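You operate a simulated robot arm through the tools that you are given. There is no shell and no other tool. Be economical: measure what you need, move in short steps, check, and stop when the job is done.

Carry out the task below with a simulated robot arm. There is one attempt and no reset: what you move stays moved.

TASK
Take the brown rolled strap from the top of the sample table and leave it on top of the tin there.
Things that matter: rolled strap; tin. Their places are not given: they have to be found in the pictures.

The check looks at the end state, three seconds after you hand in, the way a careful person would. Anything else that was tipped, shoved, dropped, spilled or broken makes it a failure.

THE ROBOT
A 7-joint arm with a two-finger parallel gripper, fixed in place. Base frame: the origin is at the foot of the arm, x ahead of it, y to its left, z up; the work surface is at about z = 0. Lengths are in m, angles in rad, forces in N, time in s.
With the tool pointing down near the work surface it reaches from about 0.24 to 0.62 m from the base axis. Its first joint turns from -1.152 to 1.152 rad. Payload 2.6 kg.
The tool frame sits at the grasp point between the pads (the TCP): z along the fingers, y along the line on which they close. The tips reach 0.03 m beyond it. The gripper opens to 0.094 m. The fingers are 0.028 m wide and 0.01 m thick; the gripper's body (0.05 by 0.096 m) begins 0.055 m behind the TCP.
Orientation is that of the tool frame in the base frame, as [roll, pitch, yaw] about the fixed x, y, z axes, in that order (R = Rz(yaw) Ry(pitch) Rx(roll)). With the fingers straight down and closing along the base's y, the tool's x points along the base's -x, its y along +y and its z along -z.

THE INTERFACE
- The arm moves only by the tool arm_command. Its argument "increments" is a list of rows, each a list of 3 entries, a list of its own where there are three numbers: the opening, from 0 (shut) to 1 (fully open), then the shift along the base's x, y, z in units of 200 mm (1.0 is 200 mm), then the turn about the base's z in units of 60 degrees (1.0 is 60 degrees). In form: [[gripper, [dx, dy, dz], spin], ...]. A call has 1 to 8 rows; each row is the pose to reach, as a shift and turn from the pose commanded when the call began. A call with a number of a shift or a turn outside -1 to 1 is refused whole. Rows are played at 5 a second. More than 0.05 m and 0.15 rad between two rows, or a gripper value outside its range, and nothing of the call is played. A pose out of reach is approached as far as the arm can. The call stops where the force on the tool passes 40 N (or 10 N more than at its start, if that is more) or the arm is blocked; 0.2 s more then pass. Each finger travels about 0.072 m/s and halts on what it meets, pressing with about 27 N; the grip force reading is that of the motor and also rises with nothing between the fingers. The clock runs only during rows and for 0.2 s after the last one: add rows that repeat a pose to give the fingers time. It gives the time, the measured TCP pose, the force on the tool (base axes), the opening and the grip force at its end, in the units of the frame above (readings bear some noise), and new pictures: "views" is both (left out), scene, wrist or none.
- Cameras (640 x 400 px; columns grow to the right, rows downward): "scene" is fixed at [0.0395, 0.4384, 0.5569]; the picture's right is [-0.74, -0.67, 0.00], its down [-0.43, 0.47, -0.77] and it looks along [0.52, -0.57, -0.63] (base axes); focal length 318 px, centre (320, 200). "wrist" rides on the gripper at [0.076, 0.014, -0.102] in the tool frame; the picture's right is [-0.18, 0.98, 0.00], its down [-0.75, -0.14, -0.64] and it looks along [-0.63, -0.12, 0.77] (tool axes); focal length 243 px, centre (320, 200).
- pixel_to_xyz(camera, pixels): for up to 12 pixels [column, row] of the newest picture of that camera ("zoom" is the newest enlarged one), the place [x, y, z] in the base frame of the surface seen there, good to about 0.002 m. No time passes.
- close_up(camera, box): a new picture of the part [left, top, right, bottom] of that camera's present view, enlarged. No time passes.
- hand_in(): hands the job in; it is judged then, once.

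Work in short steps. Measure before you move; look again where a grasp or a placing could have gone wrong, and mend it. You have 60 turns and 170 pictures in all, those below and enlarged ones among them. Open the gripper and draw the arm clear of the work before you hand the job in, unless the task says otherwise; then end with one line.

The tools are called as name(argument=value, ...) on one line, values as JSON. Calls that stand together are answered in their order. arm_command: Moves the arm, as the interface text tells. Its arguments: {"type":"object","properties":{"increments":{"type":"array","items":{"type":"array"}},"views":{"type":"string","enum":["both","scene","wrist","none"]}},"required":["increments"]} The other tools are called the same way: pixel_to_xyz (camera, pixels) gives the place of the surface under pixels of a picture; close_up (camera, box) takes an enlarged picture of a part of a camera's view; hand_in () hands the job in.

At the start:

```text
time: 0.0
ee_pos: [0.3513, 0.1457, 0.2331]
tcp_rot: [-3.141, -0.001, 3.141]
ft_force: [-0.4, -0.8, 0.1]
width: 0.0942
grip_force: 0.0
```

scene: 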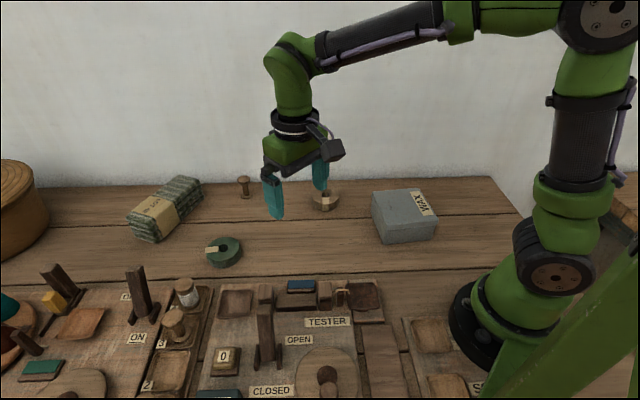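
wrist: 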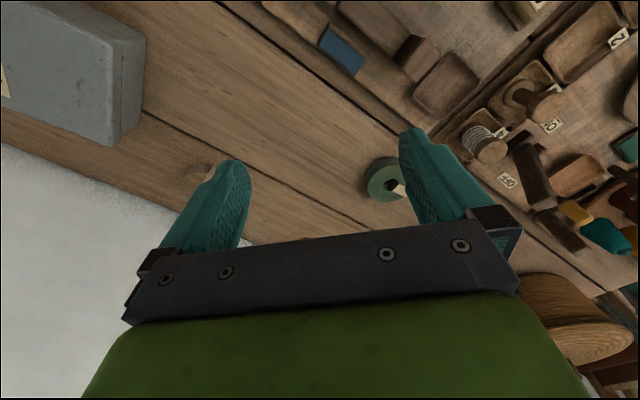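

The scene shows a green roll at (224,251), a brownish roll at (325,200), and a grey tin at (404,215). I'll enlarge these to identify them.

close_up(camera="scene", box=[280, 160, 460, 272])

close_up(camera="scene", box=[100, 160, 280, 272])

pixel_to_xyz(camera="scene", pixels=[[325, 195], [325, 207], [316, 207], [337, 207], [376, 194], [425, 191], [436, 218], [384, 224], [404, 206], [384, 240], [224, 251], [345, 225]])

```text
3.56 times, centred on (370, 216) of scene
```

zoom: 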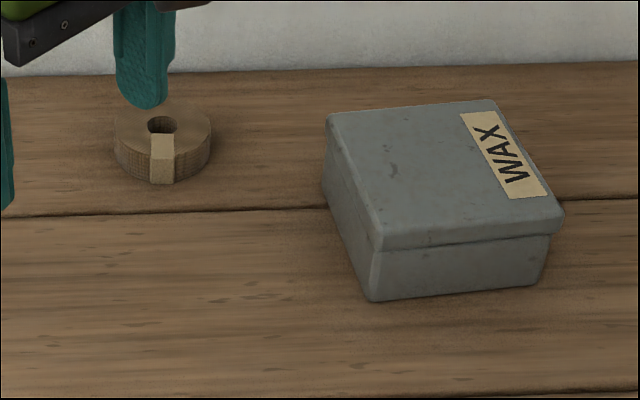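

```text
3.56 times, centred on (190, 216) of scene
```

zoom: 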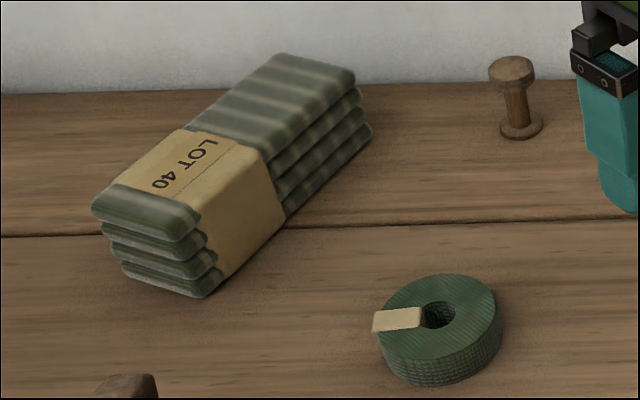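

```text
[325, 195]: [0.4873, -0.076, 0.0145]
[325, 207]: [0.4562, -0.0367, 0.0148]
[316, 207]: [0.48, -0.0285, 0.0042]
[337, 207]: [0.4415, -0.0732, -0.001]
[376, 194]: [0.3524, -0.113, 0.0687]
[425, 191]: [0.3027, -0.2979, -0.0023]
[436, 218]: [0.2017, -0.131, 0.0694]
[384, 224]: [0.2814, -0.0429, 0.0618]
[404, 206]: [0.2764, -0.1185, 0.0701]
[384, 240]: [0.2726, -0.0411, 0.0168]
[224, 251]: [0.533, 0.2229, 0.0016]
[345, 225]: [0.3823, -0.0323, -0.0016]
```

The brown roll is around (325,199) and the tin, labelled WAX, has its top at about z=0.07. I'll take precise points on both.

close_up(camera="scene", box=[293, 180, 357, 220])

pixel_to_xyz(camera="scene", pixels=[[374, 193], [417, 190], [435, 222], [387, 227], [388, 229], [386, 243]])

```text
10.00 times, centred on (325, 200) of scene
```

zoom: 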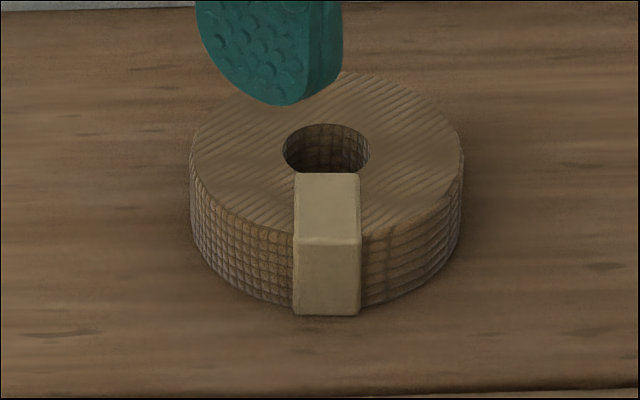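

```text
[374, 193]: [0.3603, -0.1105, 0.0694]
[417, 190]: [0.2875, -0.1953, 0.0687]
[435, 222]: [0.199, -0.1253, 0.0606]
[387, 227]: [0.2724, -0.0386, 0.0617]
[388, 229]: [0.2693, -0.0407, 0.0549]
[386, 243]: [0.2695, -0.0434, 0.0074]
```

pixel_to_xyz(camera="zoom", pixels=[[195, 155], [458, 155], [345, 78], [327, 205], [280, 150], [375, 150], [200, 200], [270, 230], [400, 225], [455, 195], [328, 280], [220, 120]])

```text
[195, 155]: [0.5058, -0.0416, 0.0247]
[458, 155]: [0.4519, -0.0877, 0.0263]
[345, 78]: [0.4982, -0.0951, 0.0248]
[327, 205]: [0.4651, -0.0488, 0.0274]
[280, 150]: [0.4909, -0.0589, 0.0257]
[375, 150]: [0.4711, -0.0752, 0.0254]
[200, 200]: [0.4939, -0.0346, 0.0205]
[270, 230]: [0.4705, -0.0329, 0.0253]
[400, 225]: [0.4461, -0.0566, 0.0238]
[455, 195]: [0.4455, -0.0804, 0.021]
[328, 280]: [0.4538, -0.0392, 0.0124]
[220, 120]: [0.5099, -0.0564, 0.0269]
```

The roll is centred near (0.4785, -0.066), about 0.072 m across and 0.026 m high. The tin top is centred near (0.280, -0.117) at z≈0.07. I'll move most of the way above the roll at the present height, gripper open.

arm_command(increments=[[1, [0.12, -0.2, 0], 0], [1, [0.24, -0.4, 0], 0], [1, [0.36, -0.6, 0], 0], [1, [0.48, -0.8, 0], 0], [1, [0.6, -1.0, 0], 0], [1, [0.6, -1.0, 0], 0]], views="both")

```text
time: 1.4
ee_pos: [0.4704, -0.0565, 0.2348]
tcp_rot: [3.142, 0.001, -3.141]
ft_force: [-0.5, -0.1, -0.1]
width: 0.094
grip_force: 0.1
```

scene: 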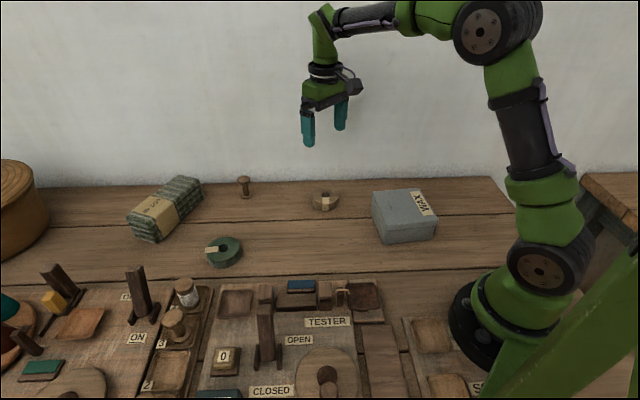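
wrist: 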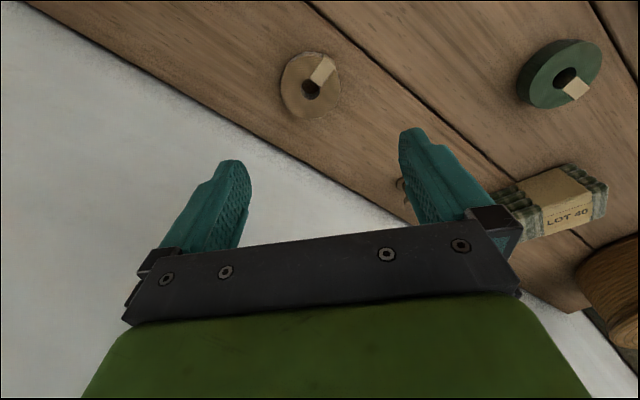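

The roll is fully visible now, at (325,200) in scene and (311,85) in wrist. I'll check its centre from the wrist view and from an unobstructed scene view.

close_up(camera="scene", box=[293, 180, 357, 220])

pixel_to_xyz(camera="wrist", pixels=[[283, 87], [337, 85], [311, 56], [309, 115], [298, 80], [322, 95]])

pixel_to_xyz(camera="zoom", pixels=[[195, 155], [458, 155], [335, 78], [275, 75], [390, 78], [270, 225], [400, 220]])

```text
10.00 times, centred on (325, 200) of scene
```

zoom: 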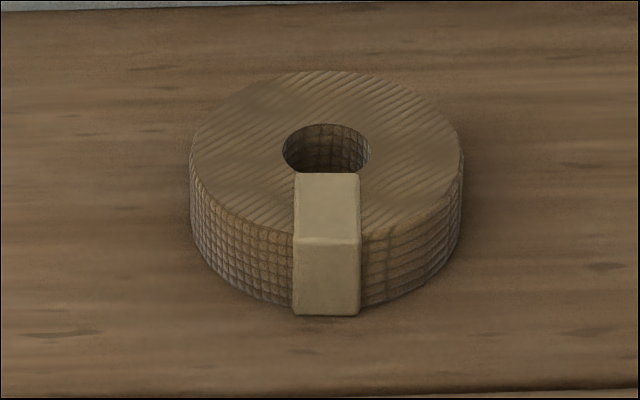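

```text
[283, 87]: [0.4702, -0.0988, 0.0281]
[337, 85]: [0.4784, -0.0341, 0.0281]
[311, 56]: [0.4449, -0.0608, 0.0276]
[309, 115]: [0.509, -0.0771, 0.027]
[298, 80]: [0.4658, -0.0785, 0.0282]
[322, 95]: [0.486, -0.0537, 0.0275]
```

```text
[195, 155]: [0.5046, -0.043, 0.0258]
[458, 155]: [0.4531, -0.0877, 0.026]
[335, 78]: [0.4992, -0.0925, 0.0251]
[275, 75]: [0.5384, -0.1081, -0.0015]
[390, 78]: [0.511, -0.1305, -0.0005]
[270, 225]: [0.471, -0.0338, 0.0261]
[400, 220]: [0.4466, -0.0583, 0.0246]
```

Both views agree on a centre near (0.4775, -0.0665). I'll centre over it and come down to z≈0.083, with the tips still above the roll.

arm_command(increments=[[1, [0.034, -0.055, -0.1], 0], [1, [0.034, -0.055, -0.3], 0], [1, [0.034, -0.055, -0.5], 0], [1, [0.034, -0.055, -0.65], 0], [1, [0.034, -0.055, -0.75], 0], [1, [0.034, -0.055, -0.75], 0]], views="both")

```text
time: 2.8
ee_pos: [0.4766, -0.0654, 0.0844]
tcp_rot: [3.141, 0.0, 3.14]
ft_force: [0.5, -0.4, 0.4]
width: 0.0938
grip_force: 0.1
```

scene: 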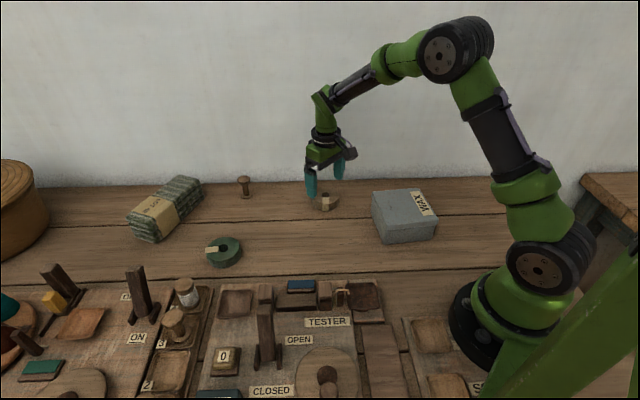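
wrist: 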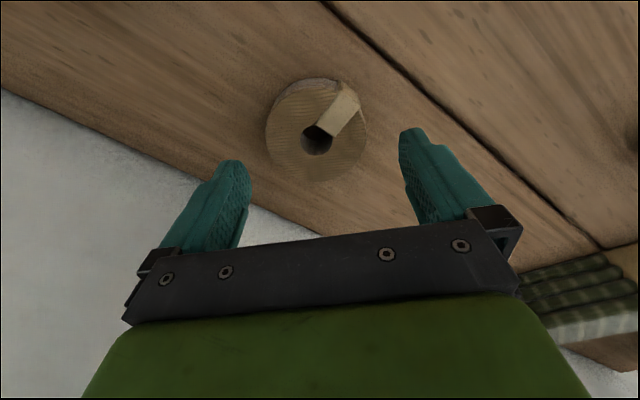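

The roll sits between the fingers in the wrist view (around (317,130)). I'll descend to z≈0.037.

arm_command(increments=[[1, [0.004, -0.005, -0.1], 0], [1, [0.004, -0.005, -0.18], 0], [1, [0.004, -0.005, -0.235], 0], [1, [0.004, -0.005, -0.235], 0]], views="both")

```text
time: 3.8
ee_pos: [0.4804, -0.0664, 0.0366]
tcp_rot: [-3.14, 0.001, 3.141]
ft_force: [-0.5, 0.2, -0.3]
width: 0.0941
grip_force: 0.2
```

scene: 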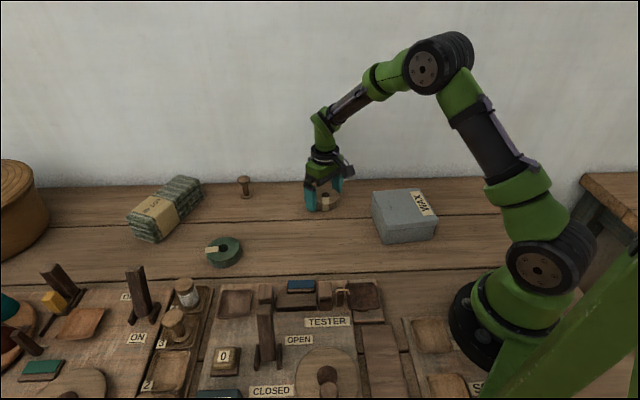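
wrist: 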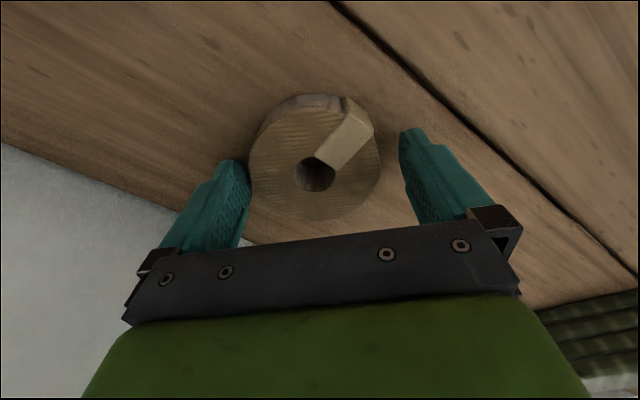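

With the TCP in place, the roll's hole should show at (320,177) and it is at (315,174), so the roll is within 3 mm of centre. I'll shift 2 mm in -y and close.

arm_command(increments=[[1, [0, -0.012, 0], 0], [0.85, [0, -0.012, 0], 0], [0.7, [0, -0.012, 0], 0], [0.6, [0, -0.012, 0], 0], [0.6, [0, -0.012, 0], 0], [0.6, [0, -0.012, 0], 0]], views="wrist")

```text
time: 5.2
ee_pos: [0.4786, -0.0687, 0.0373]
tcp_rot: [-3.142, 0.0, 3.141]
ft_force: [0.4, 0.5, -0.2]
width: 0.0711
grip_force: 26.4
```

wrist: 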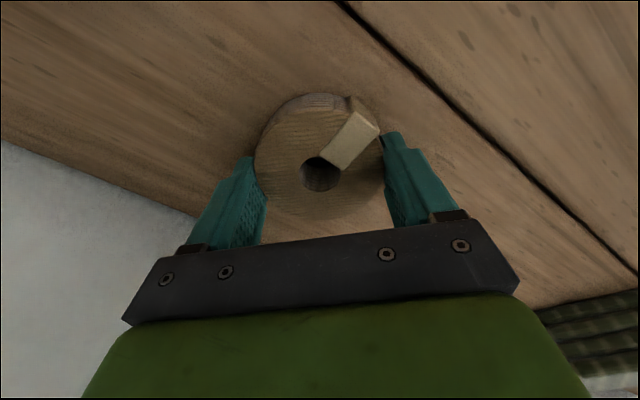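

The roll is held at width 0.071 with grip force 26 N. I'll lift it 0.14 m straight up.

arm_command(increments=[[0.6, [0, 0, 0.05], 0], [0.6, [0, 0, 0.2], 0], [0.6, [0, 0, 0.4], 0], [0.6, [0, 0, 0.6], 0], [0.6, [0, 0, 0.7], 0], [0.6, [0, 0, 0.7], 0]], views="both")

```text
time: 6.6
ee_pos: [0.4799, -0.0695, 0.177]
tcp_rot: [-3.14, 0.0, -3.141]
ft_force: [0.6, 0.5, -1.2]
width: 0.0709
grip_force: 27.2
```

scene: 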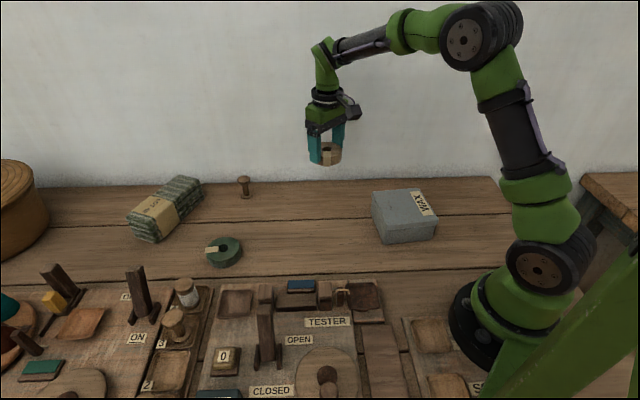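
wrist: 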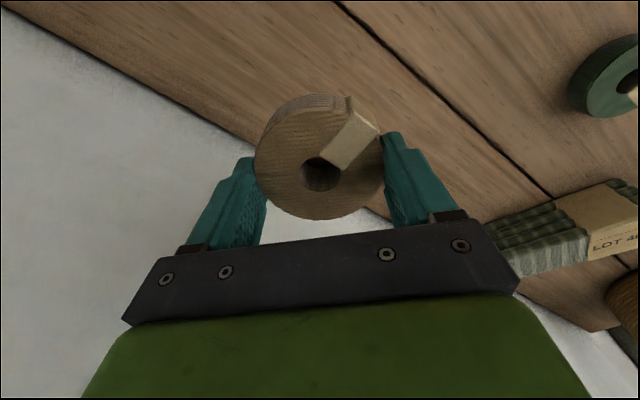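

The roll is held level and clear of the table. I'll carry it over the tin centre at (0.280, -0.117), at the same height, with its underside well above the 0.07 top.

arm_command(increments=[[0.6, [-0.1, -0.024, 0], 0], [0.6, [-0.3, -0.072, 0], 0], [0.6, [-0.5, -0.12, 0], 0], [0.6, [-0.7, -0.168, 0], 0], [0.6, [-0.9, -0.216, 0], 0], [0.6, [-0.99, -0.24, 0], 0], [0.6, [-0.99, -0.24, 0], 0]], views="both")

```text
time: 8.2
ee_pos: [0.2835, -0.1166, 0.1788]
tcp_rot: [-3.141, 0.0, 3.142]
ft_force: [0.3, 1.1, 0.7]
width: 0.0709
grip_force: 27.2
```

scene: 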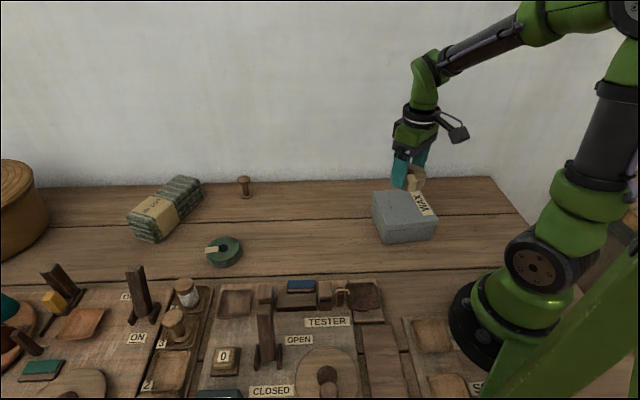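
wrist: 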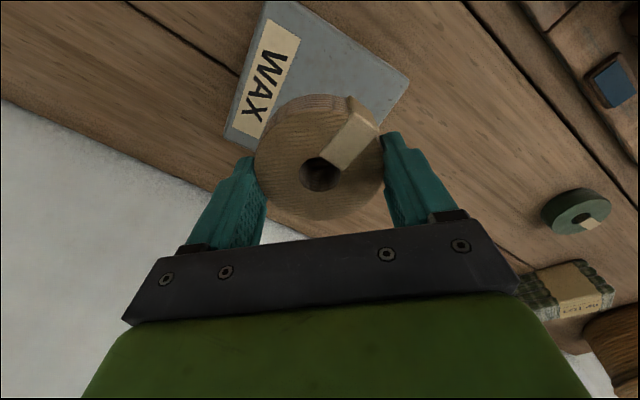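

The roll hangs over the tin. I'll check the tin's corners seen in the wrist view at (268,4), (407,78) and (228,136), before lowering.

pixel_to_xyz(camera="wrist", pixels=[[269, 5], [406, 79], [230, 134], [395, 100], [360, 130], [318, 110]])

close_up(camera="scene", box=[344, 150, 472, 250])

```text
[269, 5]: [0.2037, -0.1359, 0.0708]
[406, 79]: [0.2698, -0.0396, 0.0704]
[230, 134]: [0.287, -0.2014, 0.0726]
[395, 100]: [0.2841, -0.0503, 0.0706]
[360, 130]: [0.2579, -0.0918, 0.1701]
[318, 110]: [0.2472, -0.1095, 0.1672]
```

```text
4.00 times, centred on (408, 200) of scene
```

zoom: 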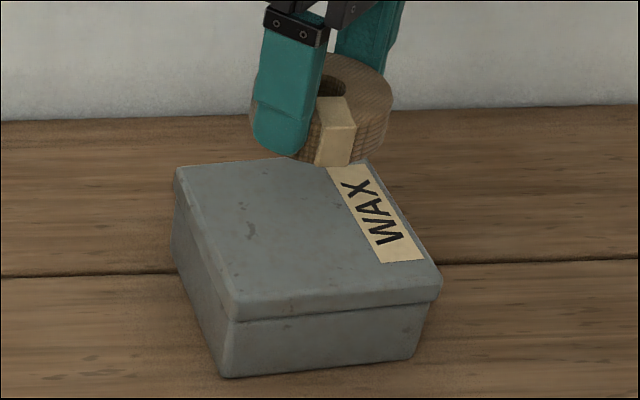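

The tin centre works out at about (0.280, -0.121) with the top at z≈0.0705, so contact should come at TCP z≈0.108. I'll shift slightly and lower to about 0.113.

arm_command(increments=[[0.6, [-0.015, -0.02, -0.05], 0], [0.6, [-0.015, -0.02, -0.15], 0], [0.6, [-0.015, -0.02, -0.25], 0], [0.6, [-0.015, -0.02, -0.32], 0], [0.6, [-0.015, -0.02, -0.32], 0]], views="scene")

close_up(camera="scene", box=[344, 150, 472, 250])

```text
time: 9.4
ee_pos: [0.2796, -0.1196, 0.1116]
tcp_rot: [-3.141, 0.001, 3.141]
ft_force: [0.6, -0.4, -1.1]
width: 0.0707
grip_force: 27.0
```

scene: 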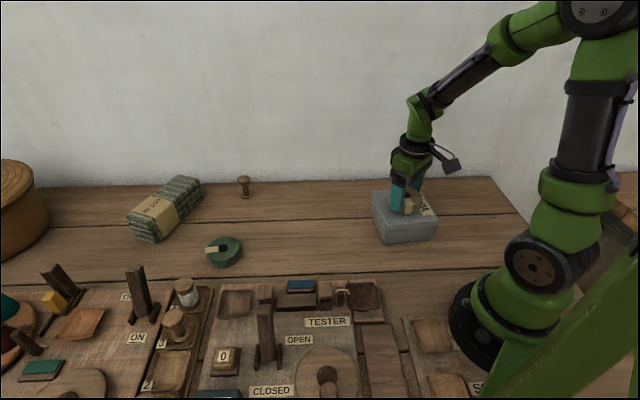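

```text
4.00 times, centred on (408, 200) of scene
```

zoom: 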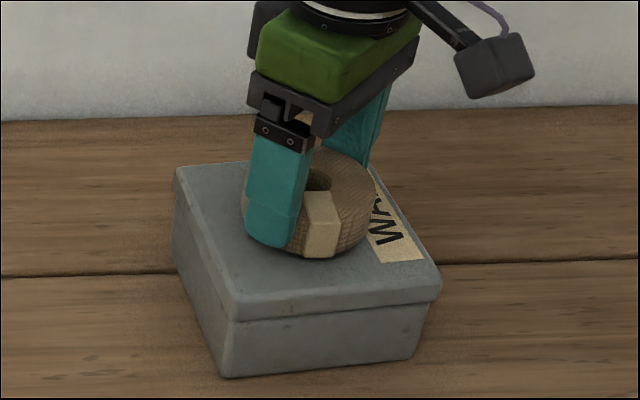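

The roll is just above the middle of the tin with no contact force yet (z=0.1116). I'll lower in millimetre steps to touch.

arm_command(increments=[[0.6, [0, 0, -0.008], 0], [0.6, [0, 0, -0.014], 0], [0.6, [0, 0, -0.02], 0], [0.6, [0, 0, -0.02], 0]], views="none")

```text
time: 10.4
ee_pos: [0.2784, -0.1185, 0.1092]
tcp_rot: [-3.141, 0.001, -3.141]
ft_force: [0.6, 0.0, -0.5]
width: 0.0706
grip_force: 27.2
```

No contact force yet at z≈0.109. I'll go about 1.5 mm lower.

arm_command(increments=[[0.6, [0, 0, -0.004], 0], [0.6, [0, 0, -0.008], 0], [0.6, [0, 0, -0.008], 0]], views="none")

```text
time: 11.2
ee_pos: [0.2766, -0.1202, 0.1073]
tcp_rot: [3.141, 0.0, 3.141]
ft_force: [-0.7, 0.0, -0.1]
width: 0.0708
grip_force: 27.6
```

Commanded height is now 0.070 m above the grasp height, so contact is imminent. I'll take one more millimetre.

arm_command(increments=[[0.6, [0, 0, -0.003], 0], [0.6, [0, 0, -0.006], 0], [0.6, [0, 0, -0.006], 0]], views="wrist")

close_up(camera="scene", box=[376, 180, 440, 230])

```text
time: 12.0
ee_pos: [0.2791, -0.1218, 0.1056]
tcp_rot: [-3.141, 0.0, 3.141]
ft_force: [-2.0, 2.6, 9.3]
width: 0.0707
grip_force: 27.3
```

wrist: 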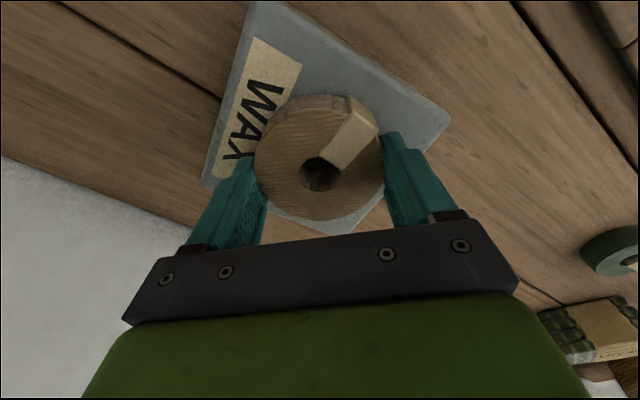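

```text
8.00 times, centred on (408, 205) of scene
```

zoom: 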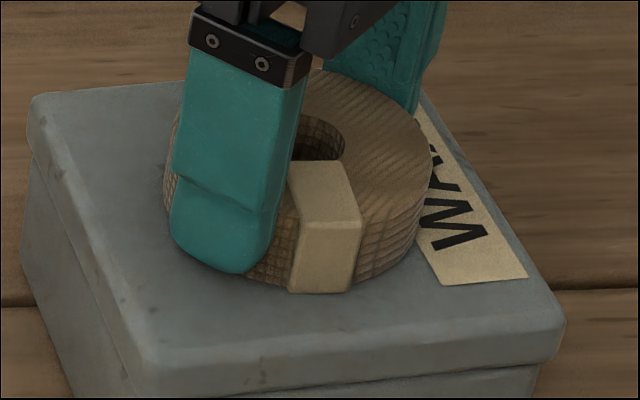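

The force of 9.3 N up shows the roll is resting on the tin's lid. I'll open the fingers slowly in place.

arm_command(increments=[[0.75, [0, 0, 0.003], 0], [0.82, [0, 0, 0.003], 0], [0.9, [0, 0, 0.003], 0], [1, [0, 0, 0.003], 0], [1, [0, 0, 0.003], 0], [1, [0, 0, 0.003], 0]], views="wrist")

```text
time: 13.4
ee_pos: [0.2779, -0.1207, 0.1074]
tcp_rot: [3.141, -0.001, 3.141]
ft_force: [0.1, -0.3, 0.0]
width: 0.0943
grip_force: 0.0
```

wrist: 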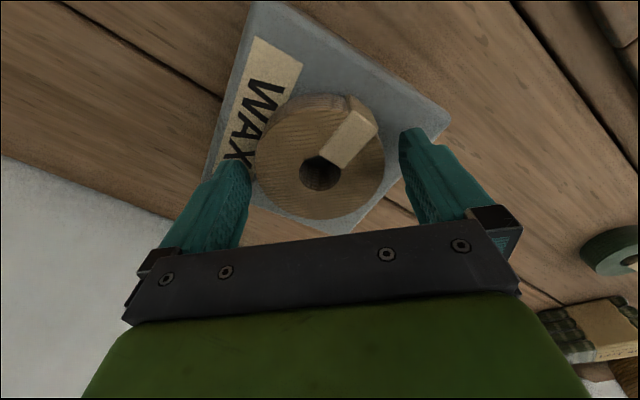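

The fingers are open and clear on both sides. I'll rise straight up 0.14 m.

arm_command(increments=[[1, [0, 0, 0.05], 0], [1, [0, 0, 0.2], 0], [1, [0, 0, 0.4], 0], [1, [0, 0, 0.6], 0], [1, [0.15, 0.1, 0.7], 0], [1, [0.3, 0.2, 0.7], 0], [1, [0.45, 0.3, 0.7], 0], [1, [0.45, 0.3, 0.7], 0]], views="both")

close_up(camera="scene", box=[344, 170, 472, 250])

```text
time: 15.2
ee_pos: [0.3684, -0.0617, 0.2466]
tcp_rot: [3.141, 0.0, 3.142]
ft_force: [0.3, -0.3, 0.2]
width: 0.0939
grip_force: 0.1
```

scene: 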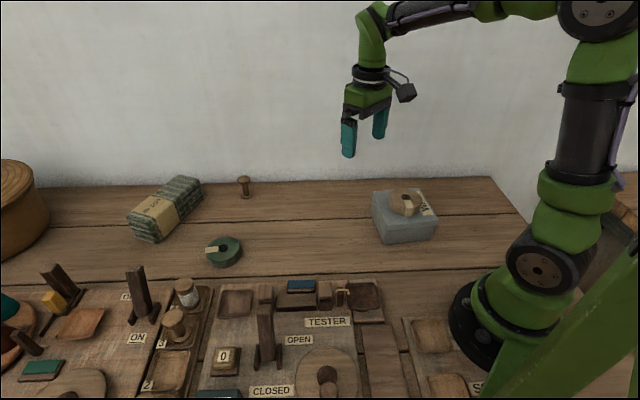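
wrist: 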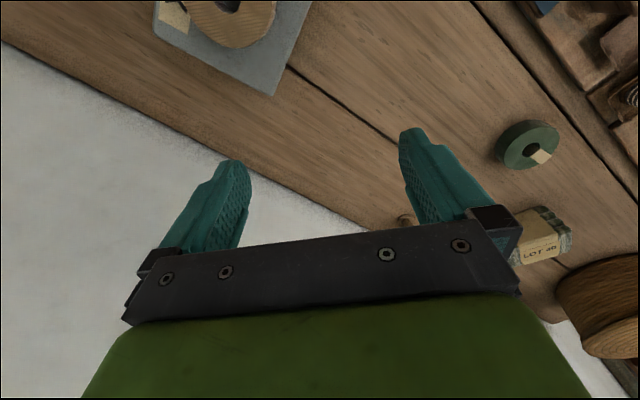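

```text
5.00 times, centred on (408, 210) of scene
```

zoom: 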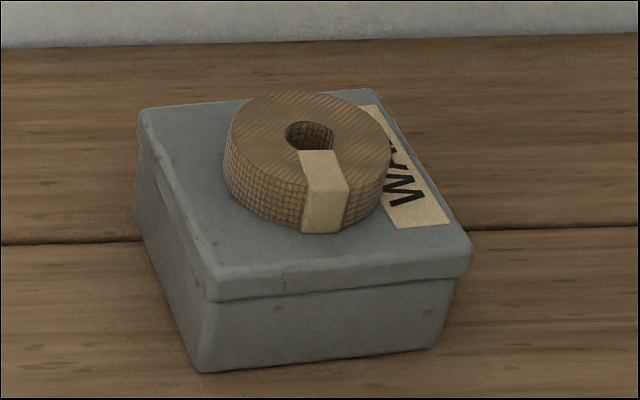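

The roll lies flat on the tin's lid, the tin has not moved, and the arm is clear with the gripper open. I'll hand in.

hand_in()

```text
The job is handed in.
```

The brown rolled strap is lying flat on top of the tin. In the final pictures nothing else had moved, the arm was clear and the gripper open when I handed in.
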